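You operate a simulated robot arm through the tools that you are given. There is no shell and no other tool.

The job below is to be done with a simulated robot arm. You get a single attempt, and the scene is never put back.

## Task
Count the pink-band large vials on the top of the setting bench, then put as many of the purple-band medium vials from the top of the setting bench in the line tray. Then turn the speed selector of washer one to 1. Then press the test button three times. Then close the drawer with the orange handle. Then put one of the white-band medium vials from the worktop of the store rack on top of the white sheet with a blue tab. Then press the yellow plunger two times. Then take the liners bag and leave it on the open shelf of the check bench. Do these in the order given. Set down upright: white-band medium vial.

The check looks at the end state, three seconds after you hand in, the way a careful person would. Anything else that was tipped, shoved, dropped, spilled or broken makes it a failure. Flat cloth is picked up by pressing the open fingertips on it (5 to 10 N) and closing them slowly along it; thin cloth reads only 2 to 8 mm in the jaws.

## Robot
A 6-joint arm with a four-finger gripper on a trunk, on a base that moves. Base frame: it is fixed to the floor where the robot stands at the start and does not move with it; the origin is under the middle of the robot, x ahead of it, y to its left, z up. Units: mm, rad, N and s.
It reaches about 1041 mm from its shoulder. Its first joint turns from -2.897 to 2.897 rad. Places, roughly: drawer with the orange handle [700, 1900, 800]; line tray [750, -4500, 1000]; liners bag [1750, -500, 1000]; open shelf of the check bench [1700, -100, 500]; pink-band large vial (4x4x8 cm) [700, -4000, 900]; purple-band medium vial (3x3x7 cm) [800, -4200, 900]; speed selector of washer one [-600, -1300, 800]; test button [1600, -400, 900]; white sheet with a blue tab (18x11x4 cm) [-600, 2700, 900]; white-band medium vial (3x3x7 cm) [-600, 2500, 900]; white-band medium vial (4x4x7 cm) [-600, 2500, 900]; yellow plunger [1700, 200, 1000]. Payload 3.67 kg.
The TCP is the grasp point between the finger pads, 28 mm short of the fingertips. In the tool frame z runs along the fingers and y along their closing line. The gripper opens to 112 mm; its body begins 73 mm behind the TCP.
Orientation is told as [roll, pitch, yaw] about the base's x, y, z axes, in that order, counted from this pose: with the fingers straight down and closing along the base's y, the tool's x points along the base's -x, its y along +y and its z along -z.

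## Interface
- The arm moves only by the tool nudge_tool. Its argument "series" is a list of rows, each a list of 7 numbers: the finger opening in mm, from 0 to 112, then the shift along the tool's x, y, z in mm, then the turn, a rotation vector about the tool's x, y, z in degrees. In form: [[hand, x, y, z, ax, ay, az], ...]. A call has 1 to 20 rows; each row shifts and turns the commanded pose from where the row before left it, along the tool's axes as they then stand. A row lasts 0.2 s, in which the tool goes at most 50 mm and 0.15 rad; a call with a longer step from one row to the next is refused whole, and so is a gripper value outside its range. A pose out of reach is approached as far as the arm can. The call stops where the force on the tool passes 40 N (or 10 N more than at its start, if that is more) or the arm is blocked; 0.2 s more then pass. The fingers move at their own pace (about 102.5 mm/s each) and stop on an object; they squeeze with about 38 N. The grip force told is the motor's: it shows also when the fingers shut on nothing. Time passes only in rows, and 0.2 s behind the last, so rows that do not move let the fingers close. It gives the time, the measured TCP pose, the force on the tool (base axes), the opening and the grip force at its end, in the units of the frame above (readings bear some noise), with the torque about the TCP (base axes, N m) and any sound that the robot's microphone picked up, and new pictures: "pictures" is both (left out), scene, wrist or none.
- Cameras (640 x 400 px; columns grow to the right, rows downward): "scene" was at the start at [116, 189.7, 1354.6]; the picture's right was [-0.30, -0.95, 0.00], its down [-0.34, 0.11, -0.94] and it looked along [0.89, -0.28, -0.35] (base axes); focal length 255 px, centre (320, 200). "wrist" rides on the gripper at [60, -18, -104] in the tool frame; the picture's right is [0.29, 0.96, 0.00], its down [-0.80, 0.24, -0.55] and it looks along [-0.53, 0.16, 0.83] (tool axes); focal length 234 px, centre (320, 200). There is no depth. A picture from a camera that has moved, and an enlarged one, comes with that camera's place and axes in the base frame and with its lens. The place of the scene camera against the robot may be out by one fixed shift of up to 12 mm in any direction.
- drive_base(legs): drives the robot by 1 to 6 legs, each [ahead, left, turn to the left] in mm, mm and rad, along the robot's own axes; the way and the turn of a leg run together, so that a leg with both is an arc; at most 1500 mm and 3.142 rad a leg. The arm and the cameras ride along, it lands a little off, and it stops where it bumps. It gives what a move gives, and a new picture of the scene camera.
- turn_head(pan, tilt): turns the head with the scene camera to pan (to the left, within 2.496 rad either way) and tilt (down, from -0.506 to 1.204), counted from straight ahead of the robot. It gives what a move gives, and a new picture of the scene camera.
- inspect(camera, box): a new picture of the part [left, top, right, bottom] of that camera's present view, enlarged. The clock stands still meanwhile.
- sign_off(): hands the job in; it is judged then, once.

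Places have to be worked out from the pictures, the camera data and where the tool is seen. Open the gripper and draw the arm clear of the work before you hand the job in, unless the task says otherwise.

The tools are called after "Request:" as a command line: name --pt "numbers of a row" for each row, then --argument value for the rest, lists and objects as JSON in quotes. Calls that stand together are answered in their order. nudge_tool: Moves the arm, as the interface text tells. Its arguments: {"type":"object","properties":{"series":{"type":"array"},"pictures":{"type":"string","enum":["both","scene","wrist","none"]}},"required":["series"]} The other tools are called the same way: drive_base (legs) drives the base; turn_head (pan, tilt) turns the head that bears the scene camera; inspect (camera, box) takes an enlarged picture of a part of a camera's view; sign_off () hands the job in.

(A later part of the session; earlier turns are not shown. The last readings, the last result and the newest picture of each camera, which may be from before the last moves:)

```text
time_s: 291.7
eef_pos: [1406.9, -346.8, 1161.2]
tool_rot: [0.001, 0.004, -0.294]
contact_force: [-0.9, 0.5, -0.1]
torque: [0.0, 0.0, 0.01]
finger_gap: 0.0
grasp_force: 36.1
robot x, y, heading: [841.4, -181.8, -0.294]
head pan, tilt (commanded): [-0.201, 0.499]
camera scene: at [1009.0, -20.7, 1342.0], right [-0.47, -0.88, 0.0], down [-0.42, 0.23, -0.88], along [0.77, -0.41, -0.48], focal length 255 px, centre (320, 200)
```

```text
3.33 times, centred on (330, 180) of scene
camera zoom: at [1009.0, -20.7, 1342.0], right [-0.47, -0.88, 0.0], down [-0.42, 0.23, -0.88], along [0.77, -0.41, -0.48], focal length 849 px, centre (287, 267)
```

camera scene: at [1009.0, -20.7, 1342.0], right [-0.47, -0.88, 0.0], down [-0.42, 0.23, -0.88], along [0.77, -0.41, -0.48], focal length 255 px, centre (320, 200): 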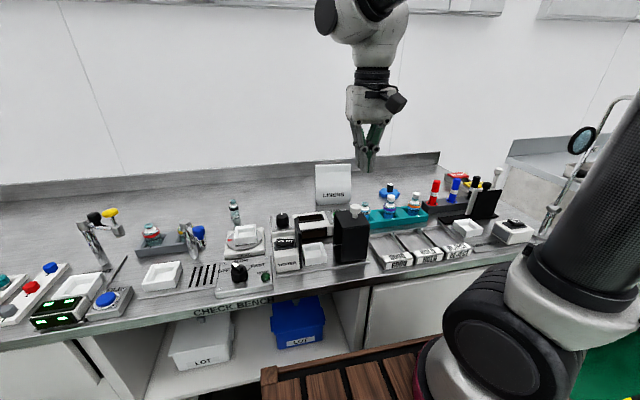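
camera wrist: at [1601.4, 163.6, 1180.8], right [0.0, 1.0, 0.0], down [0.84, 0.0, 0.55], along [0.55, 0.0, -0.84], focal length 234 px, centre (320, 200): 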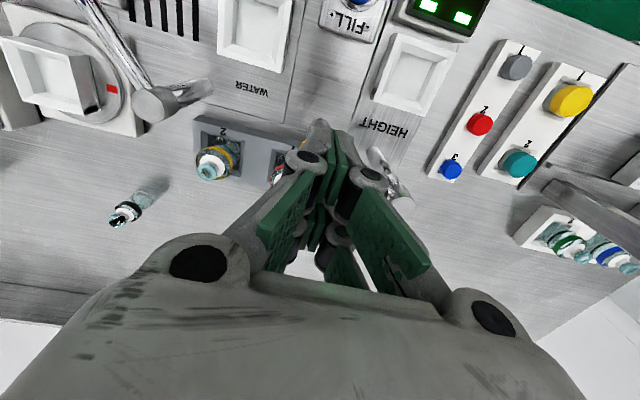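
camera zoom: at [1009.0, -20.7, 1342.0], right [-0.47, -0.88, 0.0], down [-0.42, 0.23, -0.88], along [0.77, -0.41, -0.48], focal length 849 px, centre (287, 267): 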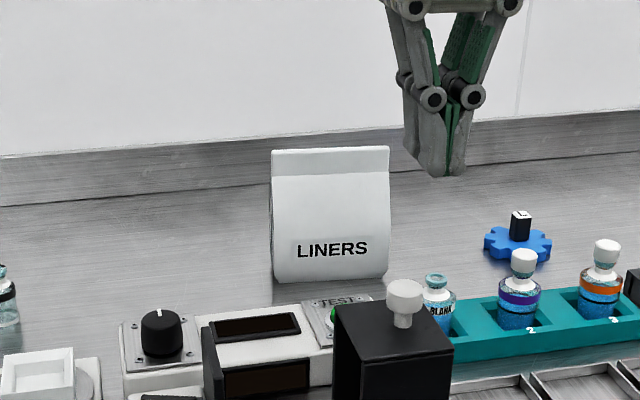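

The bag's crimp centre triangulates to about (1762,-482,1006). I move the base 60 mm closer for reach, then bring the open tool above it for a wrist view.

Request:
drive_base --legs '[[60, 0, 0]]'

Request:
nudge_tool --pt "80 -44 -4 0 0 0 0" --pt "80 -44 -4 0 0 0 0" --pt "80 -44 -4 0 0 0 0" --pt "80 -44 -4 0 0 0 0" --pt "80 -44 -4 0 0 0 0" --pt "80 -44 -4 0 0 0 0" --pt "80 0 0 0 0 0 0"

```text
time_s: 292.7
eef_pos: [1464.3, -364.0, 1160.6]
tool_rot: [0.001, 0.005, -0.294]
contact_force: [-0.3, 0.1, -1.3]
torque: [-0.01, 0.01, -0.01]
finger_gap: 0.0
grasp_force: 35.7
robot x, y, heading: [898.5, -196.6, -0.285]
head pan, tilt (commanded): [-0.201, 0.499]
camera scene: at [1065.3, -37.4, 1342.0], right [-0.47, -0.88, 0.0], down [-0.42, 0.23, -0.88], along [0.77, -0.41, -0.48], focal length 255 px, centre (320, 200)
```

scene: 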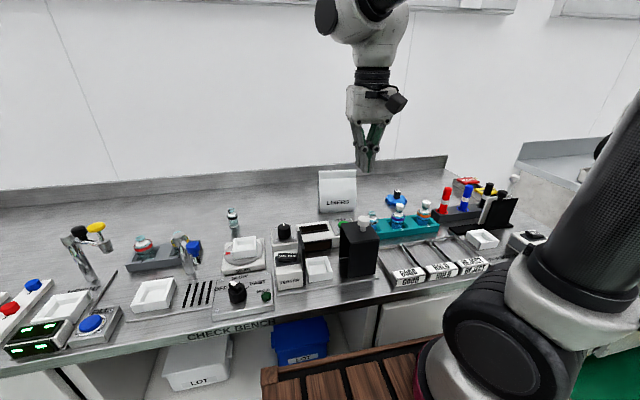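

```text
time_s: 294.3
eef_pos: [1712.4, -468.1, 1160.7]
tool_rot: [0.001, 0.005, -0.294]
contact_force: [-0.6, 0.2, 0.7]
torque: [-0.03, 0.02, -0.01]
finger_gap: 79.8
grasp_force: 0.0
robot x, y, heading: [897.3, -200.7, -0.289]
head pan, tilt (commanded): [-0.201, 0.499]
camera scene: at [1065.1, -37.3, 1342.0], right [-0.47, -0.88, 0.0], down [-0.42, 0.23, -0.88], along [0.77, -0.41, -0.48], focal length 255 px, centre (320, 200)
camera wrist: at [1651.2, -468.7, 1266.4], right [0.0, 1.0, 0.0], down [0.84, 0.0, 0.55], along [0.55, 0.0, -0.84], focal length 234 px, centre (320, 200)
```

scene: 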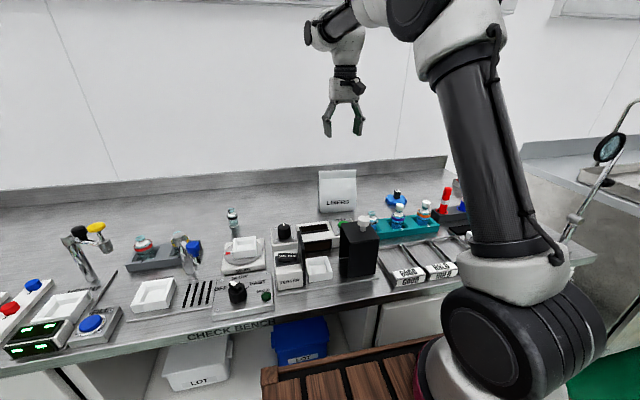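
wrist: 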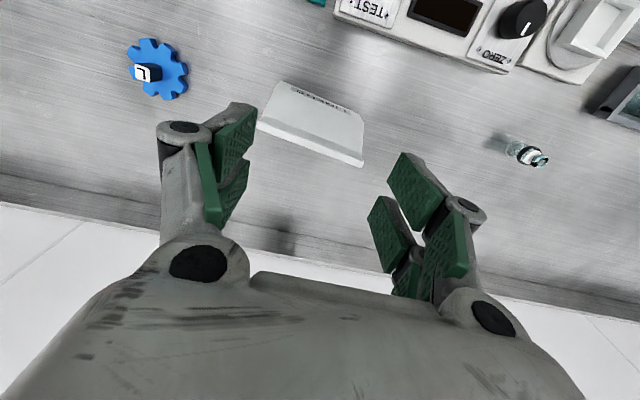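

The crimp runs along the bench; its centre is about 37 mm ahead of the TCP. I rotate the tool by ~93.5° so the fingers close across the crimp, and centre over it.

Request:
nudge_tool --pt "80 0 0 0 0 0 8.5" --pt "80 0 0 0 0 0 8.5" --pt "80 0 0 0 0 0 8.5" --pt "80 0 0 0 0 0 8.5" --pt "80 0 0 0 0 0 8.5" --pt "80 0 0 0 0 0 8.5" --pt "80 0 0 0 0 0 8.5" --pt "80 0 0 0 0 0 8.5" --pt "80 0 0 0 0 0 8.5" --pt "80 0 0 0 0 0 8.5" --pt "80 0 0 0 0 0 8.5" --pt "80 1 37 0 0 0 0" --pt "80 0 0 30 0 0 0" --pt "80 0 0 0 0 0 0"

Request:
inspect --camera "wrist" --box '[200, 20, 440, 220]'

```text
time_s: 297.3
eef_pos: [1745.2, -474.4, 1127.5]
tool_rot: [-0.005, 0.001, -1.926]
contact_force: [0.2, 0.1, -0.1]
torque: [-0.05, 0.01, -0.01]
finger_gap: 80.0
grasp_force: 0.1
robot x, y, heading: [901.4, -196.2, -0.289]
head pan, tilt (commanded): [-0.201, 0.499]
camera scene: at [1065.2, -37.3, 1342.0], right [-0.47, -0.88, 0.0], down [-0.42, 0.23, -0.88], along [0.77, -0.41, -0.48], focal length 255 px, centre (320, 200)
camera wrist: at [1749.0, -413.0, 1233.3], right [1.0, -0.06, -0.01], down [-0.05, -0.83, 0.55], along [-0.04, -0.55, -0.83], focal length 234 px, centre (320, 200)
```

scene: 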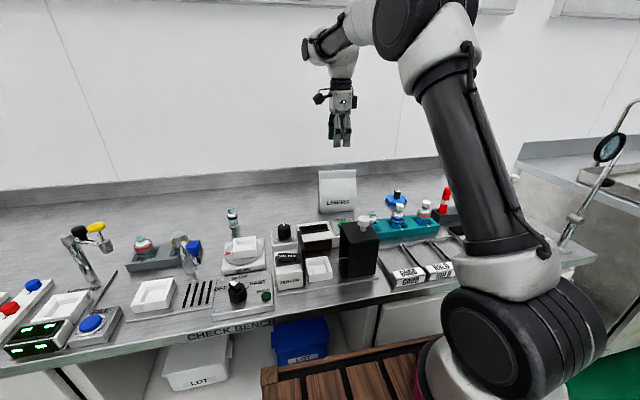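
wrist: 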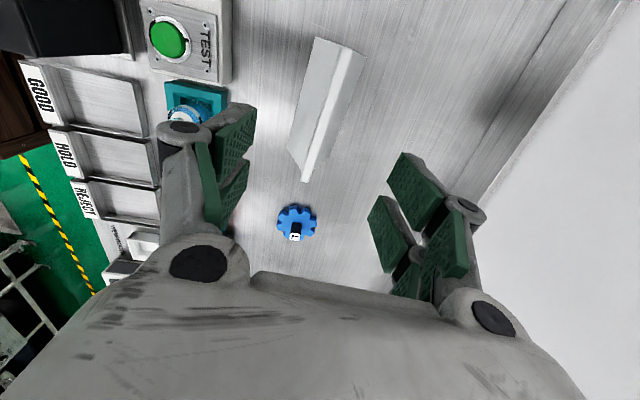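

```text
2.00 times, centred on (320, 120) of wrist
camera zoom: at [1749.0, -413.0, 1233.3], right [1.0, -0.06, -0.01], down [-0.05, -0.83, 0.55], along [-0.04, -0.55, -0.83], focal length 468 px, centre (320, 360)
```

zoom: 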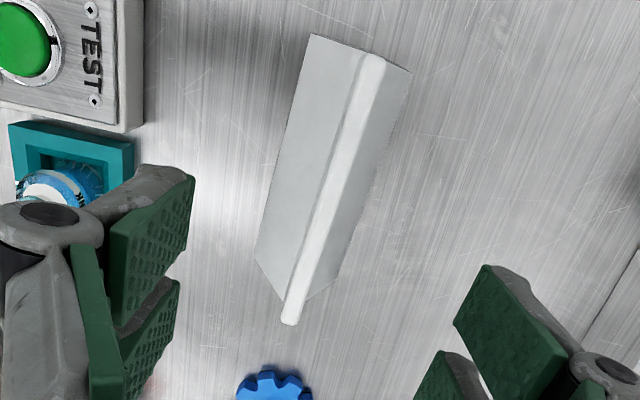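

The crimp is parallel to the fingers' wide side and only ~3 mm off centre (top z≈998, ~130 mm wide, base ~70 mm). I shift 3 mm and lower so the tips are ~30 mm below the crimp top, then close.

Request:
nudge_tool --pt "80 0 3 0 0 0 0" --pt "80 0 0 40 0 0 0" --pt "80 0 0 40 0 0 0" --pt "80 0 0 30 0 0 0" --pt "80 0 0 0 0 0 0" --pictures "both"

Request:
inspect --camera "scene" --box '[280, 60, 420, 240]'

```text
time_s: 298.5
eef_pos: [1749.2, -475.3, 1018.3]
tool_rot: [-0.005, 0.002, -1.927]
contact_force: [-0.1, 0.1, -1.1]
torque: [0.0, 0.02, -0.02]
finger_gap: 79.9
grasp_force: 0.0
robot x, y, heading: [893.8, -197.2, -0.292]
head pan, tilt (commanded): [-0.201, 0.499]
camera scene: at [1065.2, -37.3, 1342.0], right [-0.47, -0.88, 0.0], down [-0.42, 0.23, -0.88], along [0.77, -0.41, -0.48], focal length 255 px, centre (320, 200)
camera wrist: at [1752.6, -413.1, 1122.7], right [1.0, -0.06, -0.01], down [-0.05, -0.83, 0.55], along [-0.04, -0.55, -0.83], focal length 234 px, centre (320, 200)
```

scene: 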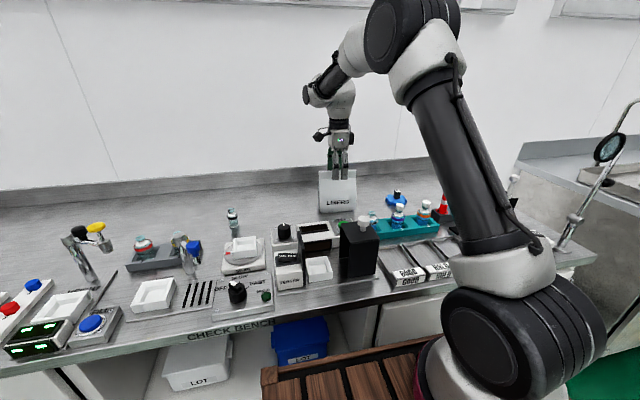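
wrist: 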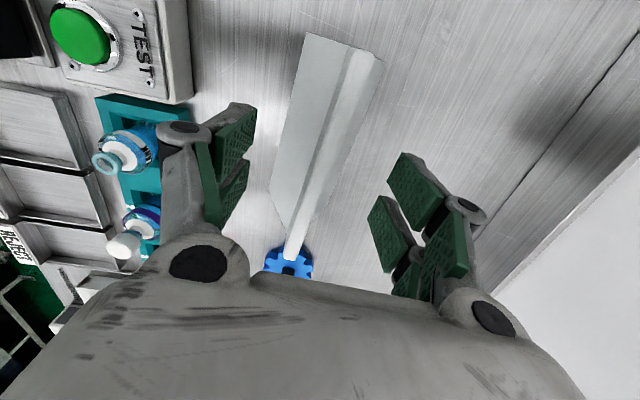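

```text
2.22 times, centred on (350, 150) of scene
camera zoom: at [1065.2, -37.3, 1342.0], right [-0.47, -0.88, 0.0], down [-0.42, 0.23, -0.88], along [0.77, -0.41, -0.48], focal length 566 px, centre (253, 311)
```

zoom: 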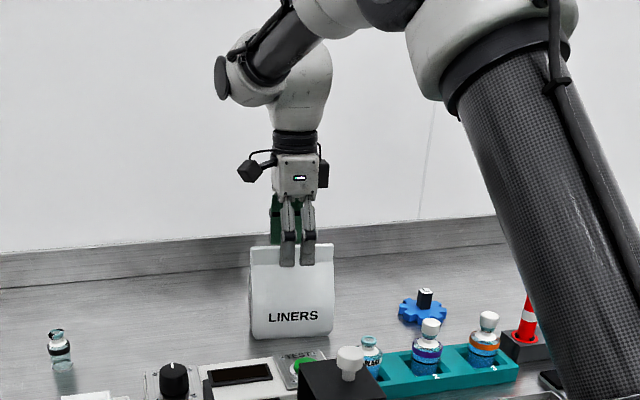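

Request:
nudge_tool --pt "80 0 0 16 0 0 0" --pt "60 0 0 0 0 0 0" --pt "40 0 0 0 0 0 0" --pt "20 0 0 0 0 0 0" --pt "0 0 0 0 0 0 0" --pt "0 0 0 0 0 0 0" --pt "0 0 0 0 0 0 0" --pictures "both"

Request:
inspect --camera "scene" --box '[280, 60, 420, 240]'

```text
time_s: 300.1
eef_pos: [1747.1, -473.6, 1000.9]
tool_rot: [-0.006, 0.0, -1.927]
contact_force: [0.7, 0.5, 10.1]
torque: [-0.03, -0.01, 0.04]
finger_gap: 13.6
grasp_force: 37.7
robot x, y, heading: [897.2, -196.1, -0.292]
head pan, tilt (commanded): [-0.201, 0.499]
camera scene: at [1064.9, -37.2, 1342.0], right [-0.47, -0.88, 0.0], down [-0.42, 0.23, -0.88], along [0.77, -0.41, -0.48], focal length 255 px, centre (320, 200)
camera wrist: at [1752.3, -411.9, 1107.8], right [1.0, -0.06, 0.0], down [-0.05, -0.83, 0.55], along [-0.04, -0.55, -0.83], focal length 234 px, centre (320, 200)
```

scene: 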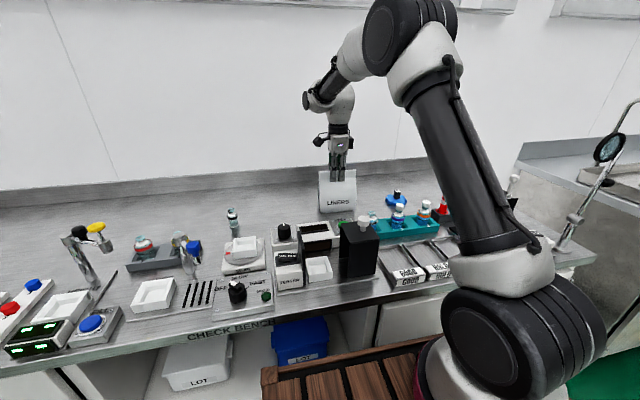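
wrist: 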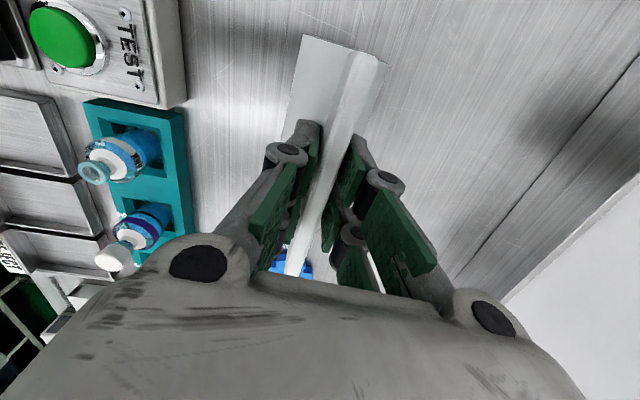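

```text
2.22 times, centred on (350, 150) of scene
camera zoom: at [1064.9, -37.2, 1342.0], right [-0.47, -0.88, 0.0], down [-0.42, 0.23, -0.88], along [0.77, -0.41, -0.48], focal length 566 px, centre (253, 311)
```

zoom: 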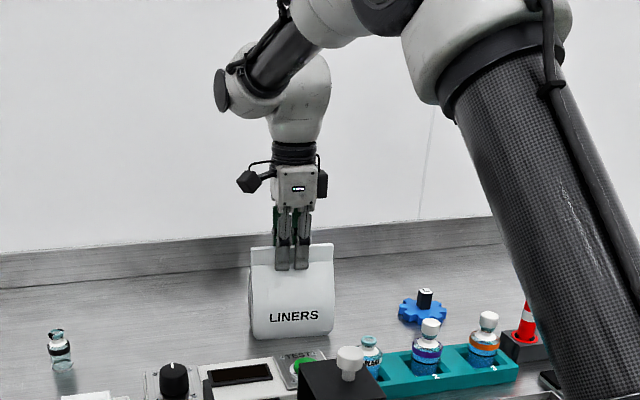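

Gripped at 13.6 mm with 38 N. I lift the bag straight up.

Request:
nudge_tool --pt "0 0 0 -15 0 0 0" --pt "0 0 0 -30 0 0 0" --pt "0 0 0 -35 0 0 0" --pt "0 0 0 -35 0 0 0" --pt "0 0 0 -35 0 0 0" --pt "0 0 0 -30 0 0 0" --pt "0 0 0 0 0 0 0" --pictures "both"

Request:
inspect --camera "scene" --box '[270, 20, 420, 210]'

```text
time_s: 301.7
eef_pos: [1750.2, -476.5, 1184.0]
tool_rot: [-0.006, 0.0, -1.927]
contact_force: [-0.5, 0.1, -1.0]
torque: [-0.02, -0.04, 0.02]
finger_gap: 9.7
grasp_force: 37.8
robot x, y, heading: [897.1, -197.8, -0.287]
head pan, tilt (commanded): [-0.201, 0.499]
camera scene: at [1065.3, -37.4, 1342.0], right [-0.47, -0.88, 0.0], down [-0.42, 0.23, -0.88], along [0.77, -0.41, -0.48], focal length 255 px, centre (320, 200)
camera wrist: at [1754.1, -414.0, 1289.9], right [1.0, -0.06, -0.01], down [-0.05, -0.83, 0.55], along [-0.04, -0.55, -0.83], focal length 234 px, centre (320, 200)
```

scene: 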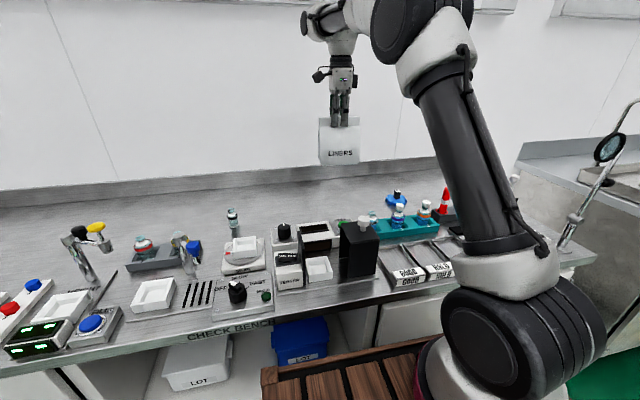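
wrist: 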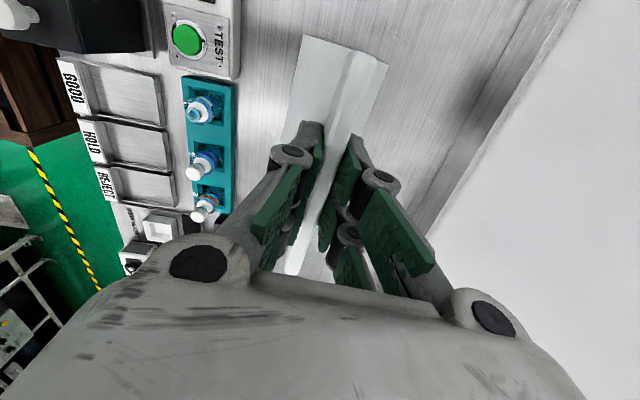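

```text
2.11 times, centred on (345, 115) of scene
camera zoom: at [1065.3, -37.4, 1342.0], right [-0.47, -0.88, 0.0], down [-0.42, 0.23, -0.88], along [0.77, -0.41, -0.48], focal length 536 px, centre (267, 379)
```

zoom: 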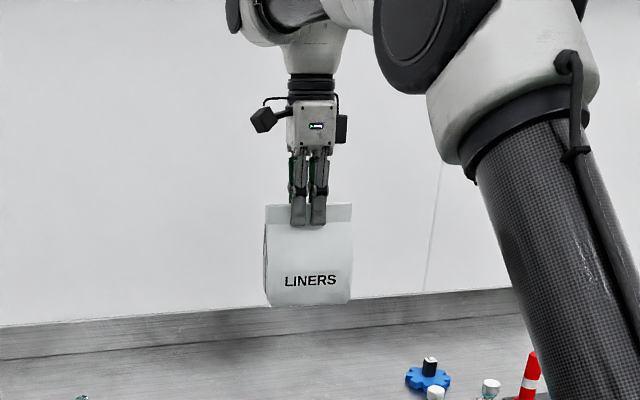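

The bag hangs securely in the grip. I raise a little more while drawing back over the tester, then yaw the tool back so the bag's thin side faces forward.

Request:
nudge_tool --pt "0 0 -10 -12 0 0 0" --pt "0 0 -30 -12 0 0 0" --pt "0 0 -40 -6 0 0 0" --pt "0 0 -40 0 0 0 0" --pt "0 0 -40 0 0 0 0" --pt "0 0 -40 0 0 0 0" --pt "0 0 -40 0 0 0 0" --pt "0 0 -40 0 0 0 0" --pt "0 0 0 0 0 0 0" --pictures "scene"

```text
time_s: 303.7
eef_pos: [1487.5, -377.7, 1215.0]
tool_rot: [-0.006, 0.001, -1.926]
contact_force: [0.4, -1.1, -1.2]
torque: [0.04, -0.01, 0.02]
finger_gap: 9.8
grasp_force: 38.1
robot x, y, heading: [897.6, -198.0, -0.294]
head pan, tilt (commanded): [-0.201, 0.499]
camera scene: at [1065.4, -37.4, 1342.0], right [-0.47, -0.88, 0.0], down [-0.42, 0.23, -0.88], along [0.77, -0.41, -0.48], focal length 255 px, centre (320, 200)
```

scene: 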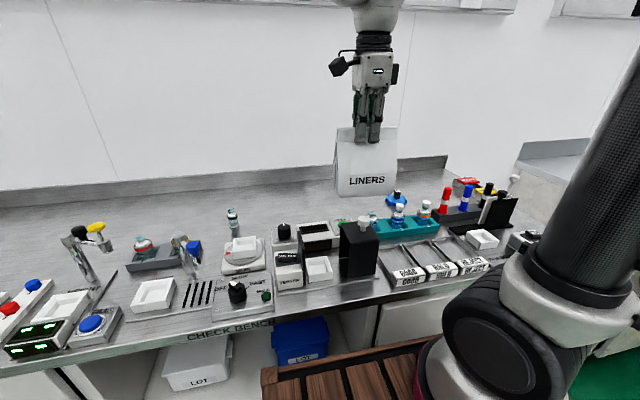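

I drive back 760 mm and left 320 mm, to stand in front of the open shelf with room, and look at it.

Request:
drive_base --legs '[[-760, 0, 0], [0, 320, 0.004]]'

Request:
turn_head --pan 0.05 --tilt 0.35

Request:
inspect --camera "scene" --box '[180, 180, 440, 340]'

```text
time_s: 309.6
eef_pos: [856.6, 158.0, 1216.0]
tool_rot: [-0.005, 0.001, -1.903]
contact_force: [0.0, 0.1, -1.4]
torque: [0.03, 0.02, 0.01]
finger_gap: 9.9
grasp_force: 38.6
robot x, y, heading: [261.7, 326.5, -0.268]
head pan, tilt (commanded): [-0.201, 0.499]
camera scene: at [427.8, 491.3, 1342.0], right [-0.45, -0.89, 0.0], down [-0.43, 0.22, -0.88], along [0.78, -0.4, -0.48], focal length 255 px, centre (320, 200)
```

scene: 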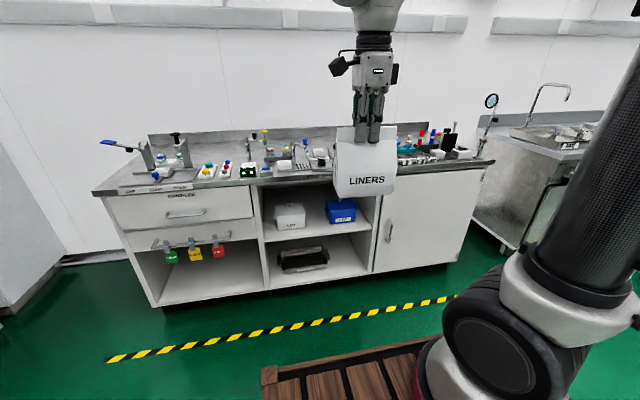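

```text
time_s: 310.3
eef_pos: [856.3, 158.7, 1214.2]
tool_rot: [-0.004, 0.003, -1.903]
contact_force: [-1.2, -0.4, -1.0]
torque: [-0.03, -0.02, -0.01]
finger_gap: 10.0
grasp_force: 38.0
robot x, y, heading: [266.9, 331.1, -0.27]
head pan, tilt (commanded): [0.051, 0.351]
camera scene: at [437.5, 512.3, 1355.6], right [-0.22, -0.98, 0.0], down [-0.34, 0.07, -0.94], along [0.92, -0.2, -0.34], focal length 255 px, centre (320, 200)
```

scene: 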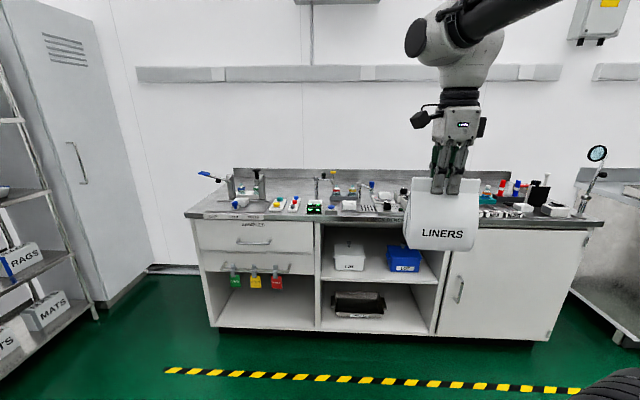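

```text
2.46 times, centred on (310, 260) of scene
camera zoom: at [437.5, 512.3, 1355.6], right [-0.22, -0.98, 0.0], down [-0.34, 0.07, -0.94], along [0.92, -0.2, -0.34], focal length 627 px, centre (345, 52)
```

zoom: 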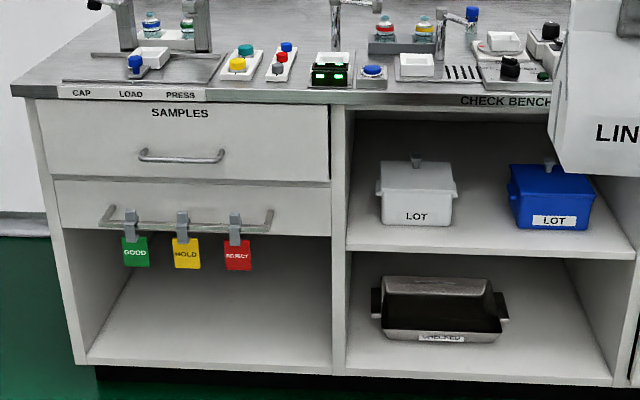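

The gap between the two LOT boxes on the open shelf is about 148 mm at the bottom (≈113 at the lids), centred near room-Y 388; the bag is ~70 mm thick, so it fits edge-on. I align heading, yaw the tool back by 93.5° and lower/extend in the free space.

Request:
drive_base --legs '[[0, 0, -0.02]]'

Request:
nudge_tool --pt "0 0 0 0 0 0 -8.5" --pt "0 0 0 0 0 0 -8.5" --pt "0 0 0 0 0 0 -8.5" --pt "0 0 0 0 0 0 -8.5" --pt "0 0 0 0 0 0 -8.5" --pt "0 0 0 0 0 0 -8.5" --pt "0 0 0 0 0 0 -8.5" --pt "0 0 0 0 0 0 -8.5" --pt "0 0 0 0 0 0 -8.5" --pt "0 0 0 0 0 0 -8.5" --pt "0 0 0 0 0 0 -8.5" --pt "0 0 0 0 0 0 0"

```text
time_s: 311.1
eef_pos: [852.7, 147.2, 1214.3]
tool_rot: [-0.004, 0.001, -1.923]
contact_force: [0.1, 0.0, -0.9]
torque: [-0.02, 0.02, 0.0]
finger_gap: 10.0
grasp_force: 37.7
robot x, y, heading: [264.0, 331.1, -0.296]
head pan, tilt (commanded): [0.051, 0.351]
camera scene: at [441.1, 508.9, 1355.6], right [-0.24, -0.97, 0.0], down [-0.33, 0.08, -0.94], along [0.91, -0.22, -0.34], focal length 255 px, centre (320, 200)
```

scene: 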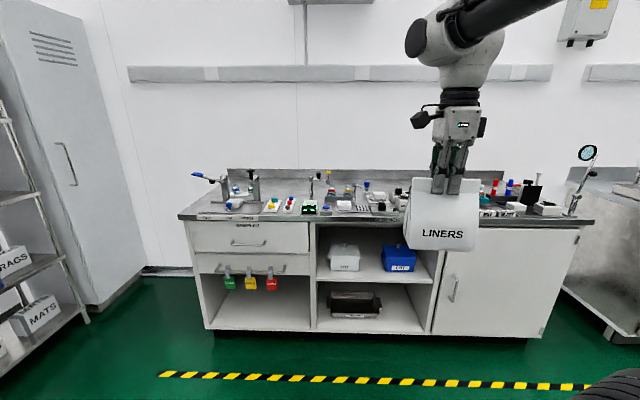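

```text
time_s: 313.7
eef_pos: [854.2, 147.0, 1214.1]
tool_rot: [0.003, 0.005, -0.292]
contact_force: [0.6, -0.4, -1.1]
torque: [-0.02, 0.01, 0.0]
finger_gap: 9.8
grasp_force: 38.1
robot x, y, heading: [262.7, 328.7, -0.294]
head pan, tilt (commanded): [0.051, 0.351]
camera scene: at [441.1, 509.0, 1355.6], right [-0.24, -0.97, 0.0], down [-0.33, 0.08, -0.94], along [0.91, -0.22, -0.34], focal length 255 px, centre (320, 200)
camera wrist: at [791.1, 146.3, 1320.1], right [0.0, 1.0, 0.0], down [0.84, 0.0, 0.55], along [0.55, 0.0, -0.84], focal length 234 px, centre (320, 200)
```

scene: 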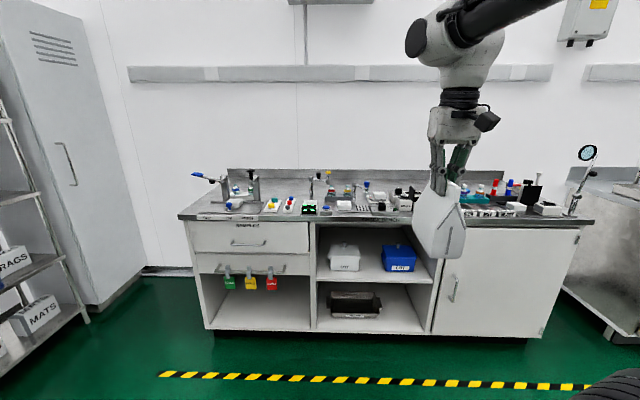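
wrist: 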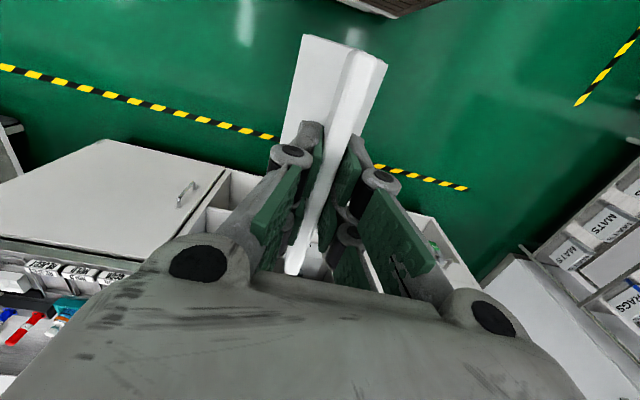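

Bag now hangs edge-on. I extend and lower to about 950 mm ahead at z≈1000, still well short of the bench front.

Request:
nudge_tool --pt "0 -37 0 24 0 0 0" --pt "0 -37 0 24 0 0 0" --pt "0 -37 0 24 0 0 0" --pt "0 -37 0 24 0 0 0" --pt "0 -37 0 24 0 0 0" --pt "0 -37 0 24 0 0 0" --pt "0 -37 0 24 0 0 0" --pt "0 -37 0 24 0 0 0" --pt "0 -37 0 22 0 0 0" --pt "0 0 0 0 0 0 0" --pictures "none"

Request:
nudge_tool --pt "0 0 0 0 0 -8 0" --pt "0 0 0 0 0 -8 0" --pt "0 0 0 0 0 -8 0" --pt "0 0 0 0 0 -8 0" --pt "0 0 0 0 0 -8 0" --pt "0 0 0 0 0 0 0"

```text
time_s: 315.9
eef_pos: [1172.8, 48.6, 997.3]
tool_rot: [0.001, 0.005, -0.291]
contact_force: [-0.2, -0.2, -0.9]
torque: [-0.03, -0.01, 0.01]
finger_gap: 9.9
grasp_force: 38.0
robot x, y, heading: [262.4, 329.8, -0.288]
head pan, tilt (commanded): [0.051, 0.351]
```

```text
time_s: 317.3
eef_pos: [1177.7, 41.8, 1004.2]
tool_rot: [-0.014, -0.654, -0.296]
contact_force: [-0.9, 0.2, -1.0]
torque: [0.02, 0.06, -0.02]
finger_gap: 9.8
grasp_force: 37.7
out of reach, approached as far as the arm can: row 5
robot x, y, heading: [264.0, 331.0, -0.289]
head pan, tilt (commanded): [0.051, 0.351]
camera scene: at [441.1, 509.0, 1355.6], right [-0.24, -0.97, 0.0], down [-0.33, 0.08, -0.94], along [0.91, -0.22, -0.34], focal length 255 px, centre (320, 200)
camera wrist: at [1066.2, 59.0, 1052.3], right [0.07, 0.98, -0.19], down [0.35, 0.15, 0.92], along [0.93, -0.13, -0.34], focal length 234 px, centre (320, 200)
```

scene: 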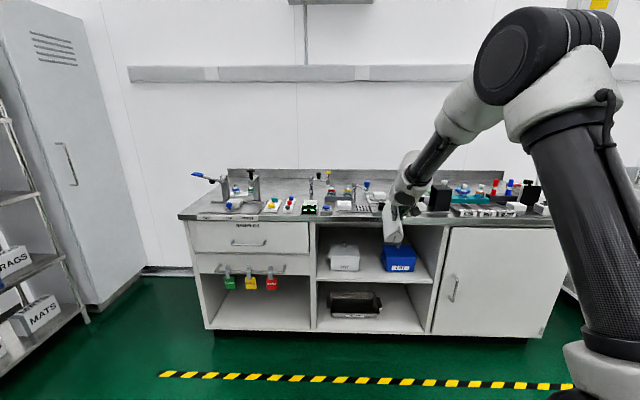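
wrist: 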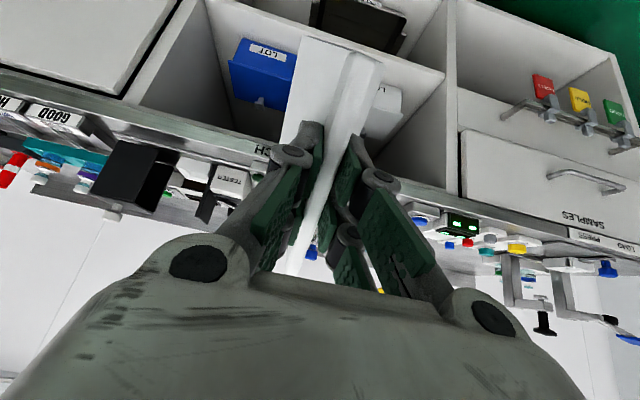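

Pitched 38° so far with the first "out of reach" flag. I continue pitching in free space, watching how the arm settles.

Request:
nudge_tool --pt "0 0 0 0 0 -8 0" --pt "0 0 0 0 0 -8 0" --pt "0 0 0 0 0 -8 0" --pt "0 0 0 0 0 0 0"

```text
time_s: 318.3
eef_pos: [1204.0, 36.2, 1032.5]
tool_rot: [-0.064, -0.882, -0.292]
contact_force: [-1.1, -0.6, -0.9]
torque: [0.02, 0.1, -0.02]
finger_gap: 9.8
grasp_force: 38.3
out of reach, approached as far as the arm can: row 1, 2, 3
robot x, y, heading: [263.6, 327.0, -0.29]
head pan, tilt (commanded): [0.051, 0.351]
camera scene: at [441.2, 508.9, 1355.6], right [-0.24, -0.97, 0.0], down [-0.33, 0.08, -0.94], along [0.91, -0.22, -0.34], focal length 255 px, centre (320, 200)
camera wrist: at [1085.9, 59.1, 1053.3], right [0.15, 0.95, -0.26], down [0.17, 0.24, 0.96], along [0.98, -0.18, -0.12], focal length 234 px, centre (320, 200)
```

scene: 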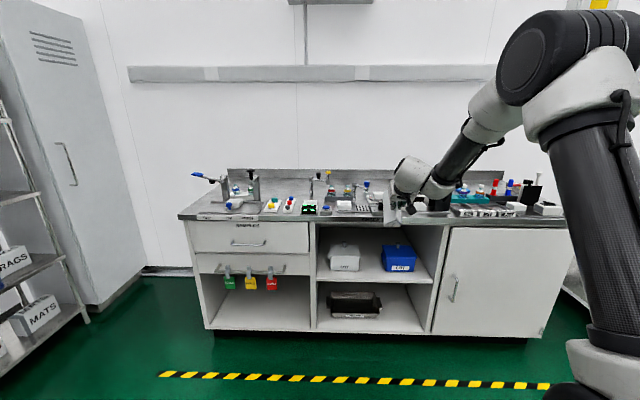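
wrist: 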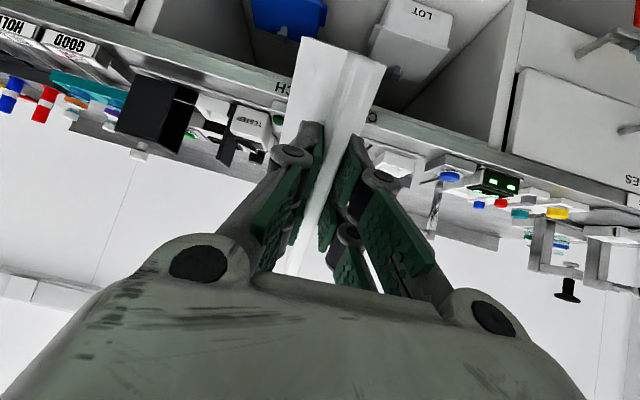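

It keeps progressing (50°). I continue pitching.

Request:
nudge_tool --pt "0 0 0 0 0 -8 0" --pt "0 0 0 0 0 -8 0" --pt "0 0 0 0 0 -8 0" --pt "0 0 0 0 0 -8 0" --pt "0 0 0 0 0 0 0"

```text
time_s: 319.5
eef_pos: [1220.4, 88.3, 1041.8]
tool_rot: [-0.323, -1.433, -0.043]
contact_force: [0.5, -0.1, -1.2]
torque: [0.02, 0.05, 0.0]
finger_gap: 9.4
grasp_force: 37.6
out of reach, approached as far as the arm can: row 2, 3, 4
robot x, y, heading: [263.8, 327.3, -0.291]
head pan, tilt (commanded): [0.051, 0.351]
camera scene: at [441.1, 509.0, 1355.6], right [-0.24, -0.97, 0.0], down [-0.33, 0.08, -0.94], along [0.91, -0.22, -0.34], focal length 255 px, centre (320, 200)
camera wrist: at [1108.6, 108.4, 997.3], right [0.3, 0.9, -0.33], down [-0.32, 0.42, 0.85], along [0.9, -0.15, 0.41], focal length 234 px, centre (320, 200)
```

scene: 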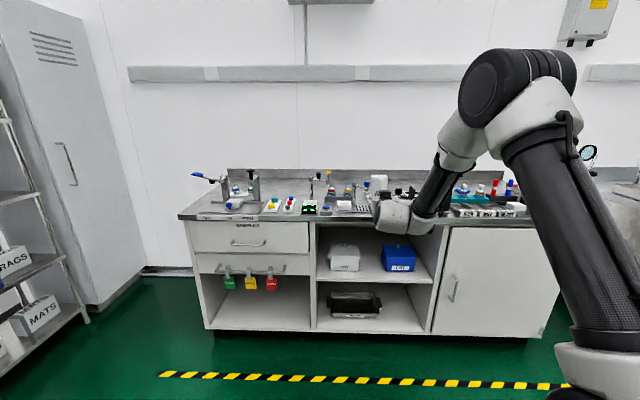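
wrist: 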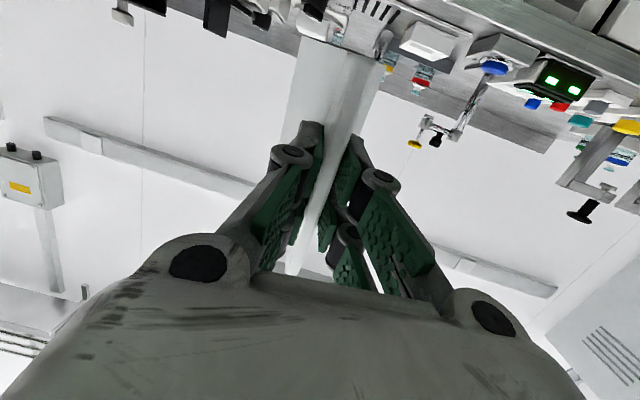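

The tool is now nearly horizontal (82°) with the bag pointing forward. I lower it in steps toward shelf height, still in front of the bench.

Request:
nudge_tool --pt "0 40 0 5 0 0 0" --pt "0 40 0 5 0 0 0" --pt "0 40 0 5 0 0 0" --pt "0 40 0 5 0 0 0" --pt "0 40 0 5 0 0 0" --pt "0 0 0 0 0 0 0"

```text
time_s: 320.9
eef_pos: [1240.2, 114.9, 851.1]
tool_rot: [-0.476, -1.424, 0.125]
contact_force: [-0.4, 0.1, -0.9]
torque: [0.04, 0.09, -0.03]
finger_gap: 9.6
grasp_force: 38.2
out of reach, approached as far as the arm can: row 1, 2, 3, 4, 5
robot x, y, heading: [263.5, 323.8, -0.291]
head pan, tilt (commanded): [0.051, 0.351]
camera scene: at [441.1, 509.0, 1355.6], right [-0.24, -0.97, 0.0], down [-0.33, 0.08, -0.94], along [0.91, -0.22, -0.34], focal length 255 px, centre (320, 200)
camera wrist: at [1128.2, 132.7, 807.5], right [0.28, 0.89, -0.35], down [-0.32, 0.43, 0.84], along [0.91, -0.13, 0.41], focal length 234 px, centre (320, 200)
```

scene: 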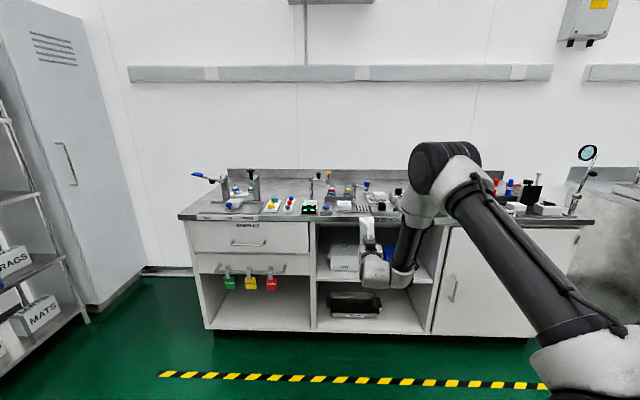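
wrist: 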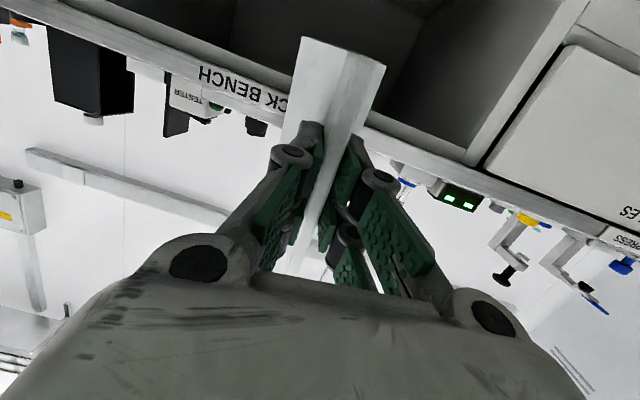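

Request:
nudge_tool --pt "0 40 0 0 0 0 0" --pt "0 40 0 0 0 0 0" --pt "0 40 0 0 0 0 0" --pt "0 40 0 0 0 0 0" --pt "0 0 0 0 0 0 0"

```text
time_s: 322.1
eef_pos: [1267.3, 117.9, 703.5]
tool_rot: [-0.536, -1.419, 0.194]
contact_force: [-0.4, 0.2, -2.1]
torque: [0.05, 0.12, 0.02]
finger_gap: 9.6
grasp_force: 38.2
out of reach, approached as far as the arm can: row 1, 2, 3, 4
robot x, y, heading: [261.6, 330.9, -0.288]
head pan, tilt (commanded): [0.051, 0.351]
camera scene: at [441.2, 509.0, 1355.6], right [-0.24, -0.97, 0.0], down [-0.33, 0.08, -0.94], along [0.91, -0.22, -0.34], focal length 255 px, centre (320, 200)
camera wrist: at [1155.4, 134.1, 661.6], right [0.28, 0.89, -0.36], down [-0.32, 0.44, 0.84], along [0.91, -0.12, 0.4], focal length 234 px, centre (320, 200)
```

scene: 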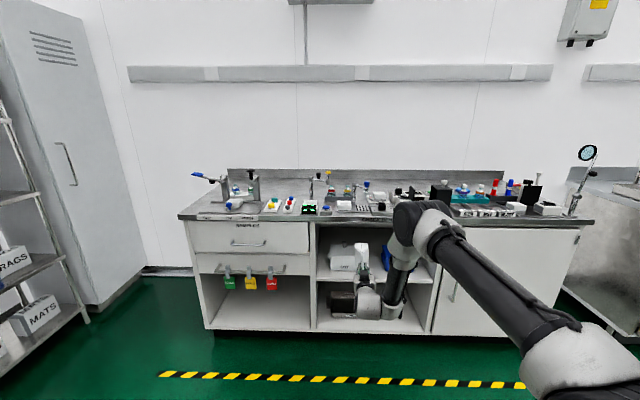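
wrist: 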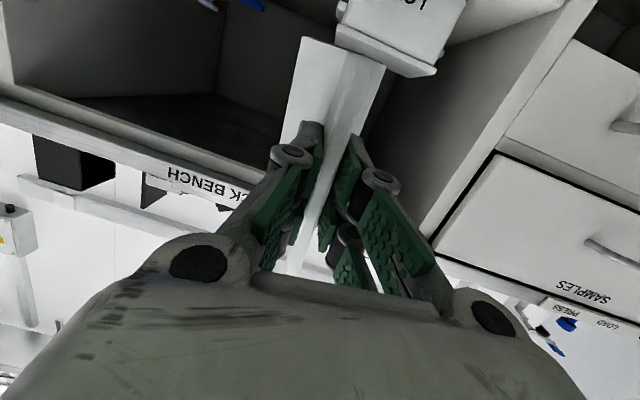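

Request:
nudge_tool --pt "0 35 0 0 0 0 0" --pt "0 35 0 0 0 0 0" --pt "0 35 0 0 0 0 0" --pt "0 0 0 0 0 0 0"

Request:
inspect --camera "scene" --box '[300, 190, 480, 350]'

```text
time_s: 323.1
eef_pos: [1283.7, 115.1, 597.2]
tool_rot: [-0.454, -1.431, 0.108]
contact_force: [0.1, 0.2, -0.8]
torque: [0.07, 0.1, -0.01]
finger_gap: 9.8
grasp_force: 37.7
out of reach, approached as far as the arm can: row 1, 2, 3
robot x, y, heading: [263.0, 333.5, -0.289]
head pan, tilt (commanded): [0.051, 0.351]
camera scene: at [441.2, 509.0, 1355.6], right [-0.24, -0.97, 0.0], down [-0.33, 0.08, -0.94], along [0.91, -0.22, -0.34], focal length 255 px, centre (320, 200)
camera wrist: at [1171.5, 132.5, 554.1], right [0.28, 0.9, -0.34], down [-0.32, 0.43, 0.84], along [0.9, -0.12, 0.41], focal length 234 px, centre (320, 200)
```

scene: 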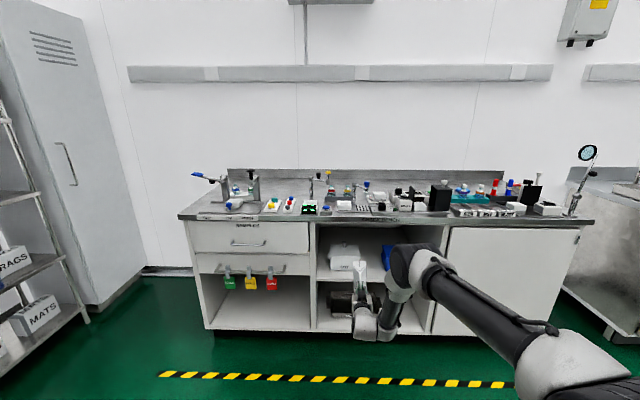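
wrist: 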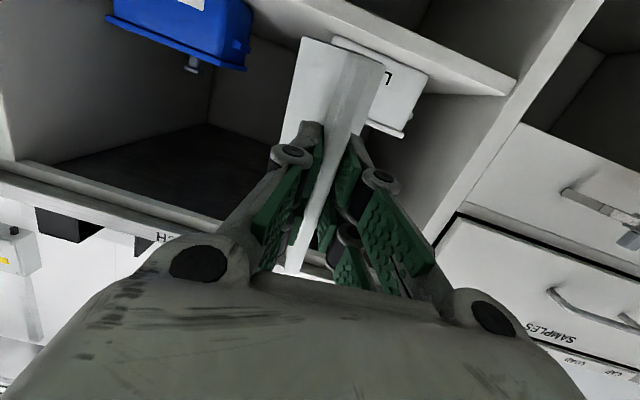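

```text
2.50 times, centred on (390, 270) of scene
camera zoom: at [441.2, 509.0, 1355.6], right [-0.24, -0.97, 0.0], down [-0.33, 0.08, -0.94], along [0.91, -0.22, -0.34], focal length 636 px, centre (145, 25)
```

zoom: 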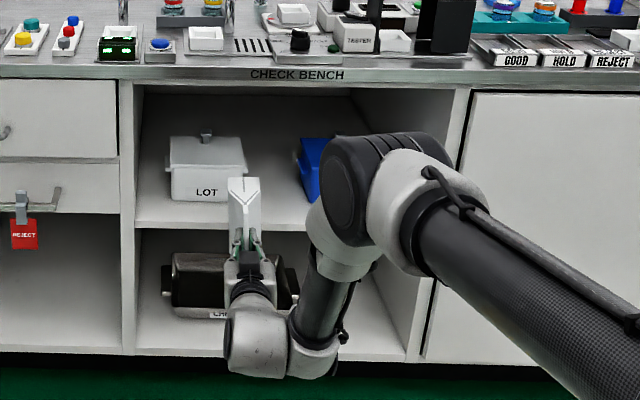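

The bag is at shelf height in front of the shelf, but ~83 mm left of the gap centre. I strafe right 83 mm (still outside the shelf) and check.

Request:
drive_base --legs '[[0, -83, 0]]'

Request:
inspect --camera "scene" --box '[300, 190, 480, 350]'

Request:
inspect --camera "wrist" --box '[0, 0, 640, 400]'

```text
time_s: 324.1
eef_pos: [1258.6, 36.2, 598.1]
tool_rot: [-0.454, -1.428, 0.111]
contact_force: [0.3, -0.4, -1.1]
torque: [0.02, 0.1, 0.0]
finger_gap: 9.9
grasp_force: 38.1
robot x, y, heading: [241.3, 247.8, -0.287]
head pan, tilt (commanded): [0.051, 0.351]
camera scene: at [417.1, 428.8, 1355.6], right [-0.24, -0.97, 0.0], down [-0.33, 0.08, -0.94], along [0.91, -0.22, -0.34], focal length 255 px, centre (320, 200)
```

scene: 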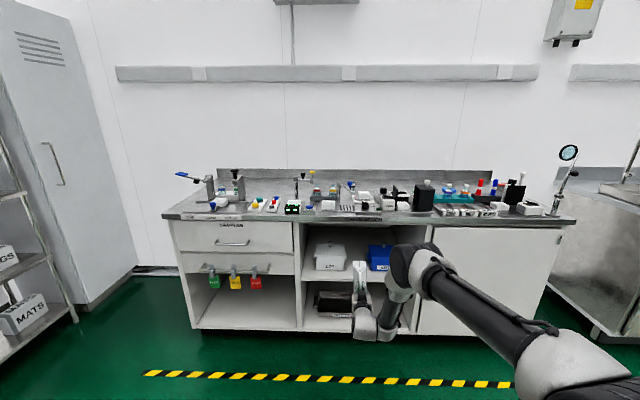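

```text
2.50 times, centred on (390, 270) of scene
camera zoom: at [417.1, 428.8, 1355.6], right [-0.24, -0.97, 0.0], down [-0.33, 0.08, -0.94], along [0.91, -0.22, -0.34], focal length 636 px, centre (145, 25)
```

zoom: 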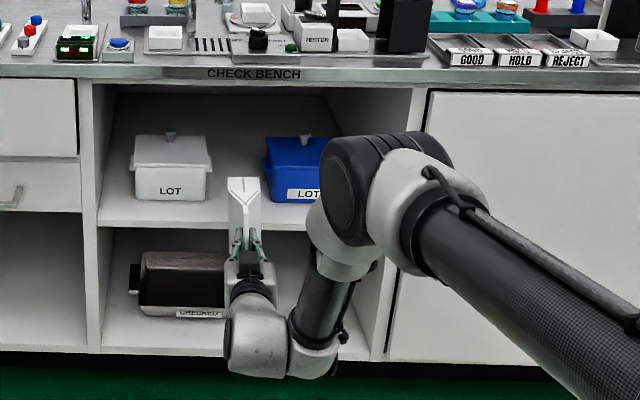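

```text
1.00 times, centred on (320, 200) of wrist (not enlarged: the box is as wide or as high as the picture)
camera zoom: at [1147.8, 53.4, 554.3], right [0.28, 0.9, -0.34], down [-0.32, 0.42, 0.84], along [0.9, -0.12, 0.41], focal length 234 px, centre (320, 200)
```

zoom: 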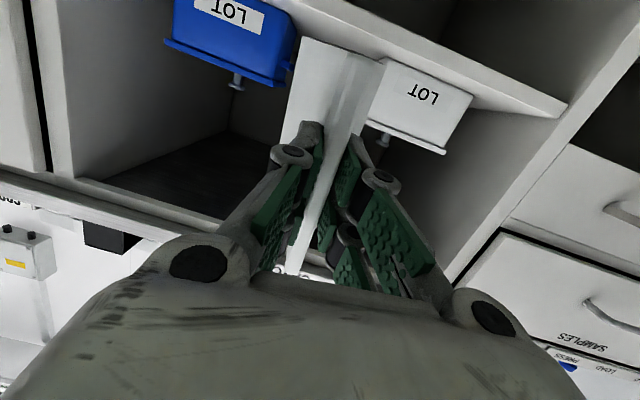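

In the same view the bag's axis lines up with the gap centre within a few mm (about 20 mm spare each side). I drive straight ahead 110 mm first and check.

Request:
drive_base --legs '[[110, 0, 0]]'

Request:
inspect --camera "scene" --box '[300, 190, 480, 350]'

Request:
inspect --camera "wrist" --box '[0, 0, 640, 400]'

```text
time_s: 325.4
eef_pos: [1368.4, 2.4, 598.4]
tool_rot: [-0.453, -1.429, 0.108]
contact_force: [-0.7, -0.2, -1.7]
torque: [0.05, 0.11, 0.01]
finger_gap: 9.4
grasp_force: 37.4
robot x, y, heading: [349.0, 214.8, -0.289]
head pan, tilt (commanded): [0.051, 0.351]
camera scene: at [526.1, 396.1, 1355.6], right [-0.24, -0.97, 0.0], down [-0.33, 0.08, -0.94], along [0.91, -0.22, -0.34], focal length 255 px, centre (320, 200)
```

scene: 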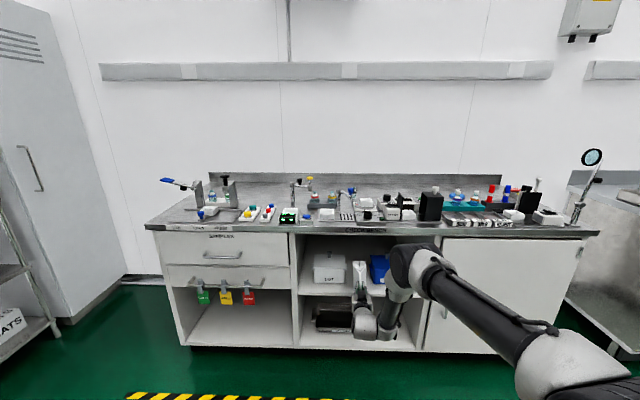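

```text
2.50 times, centred on (390, 270) of scene
camera zoom: at [526.1, 396.1, 1355.6], right [-0.24, -0.97, 0.0], down [-0.33, 0.08, -0.94], along [0.91, -0.22, -0.34], focal length 636 px, centre (145, 25)
```

zoom: 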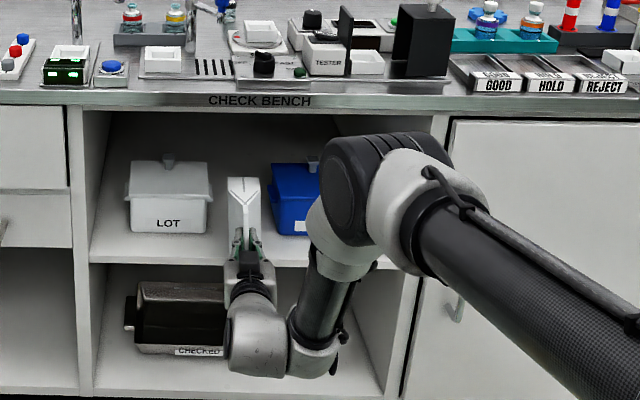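

```text
1.00 times, centred on (320, 200) of wrist (not enlarged: the box is as wide or as high as the picture)
camera zoom: at [1256.1, 19.2, 554.3], right [0.28, 0.9, -0.34], down [-0.32, 0.43, 0.84], along [0.9, -0.12, 0.41], focal length 234 px, centre (320, 200)
```

zoom: 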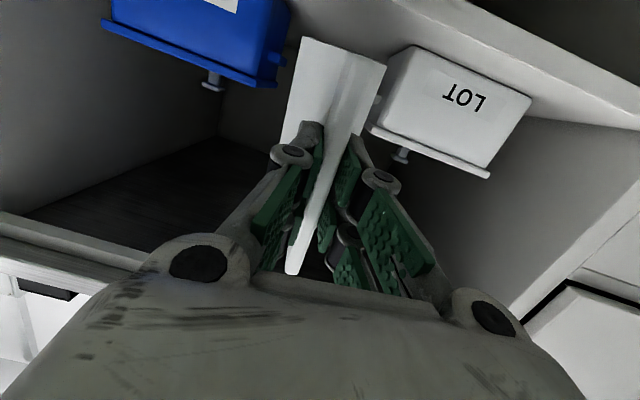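

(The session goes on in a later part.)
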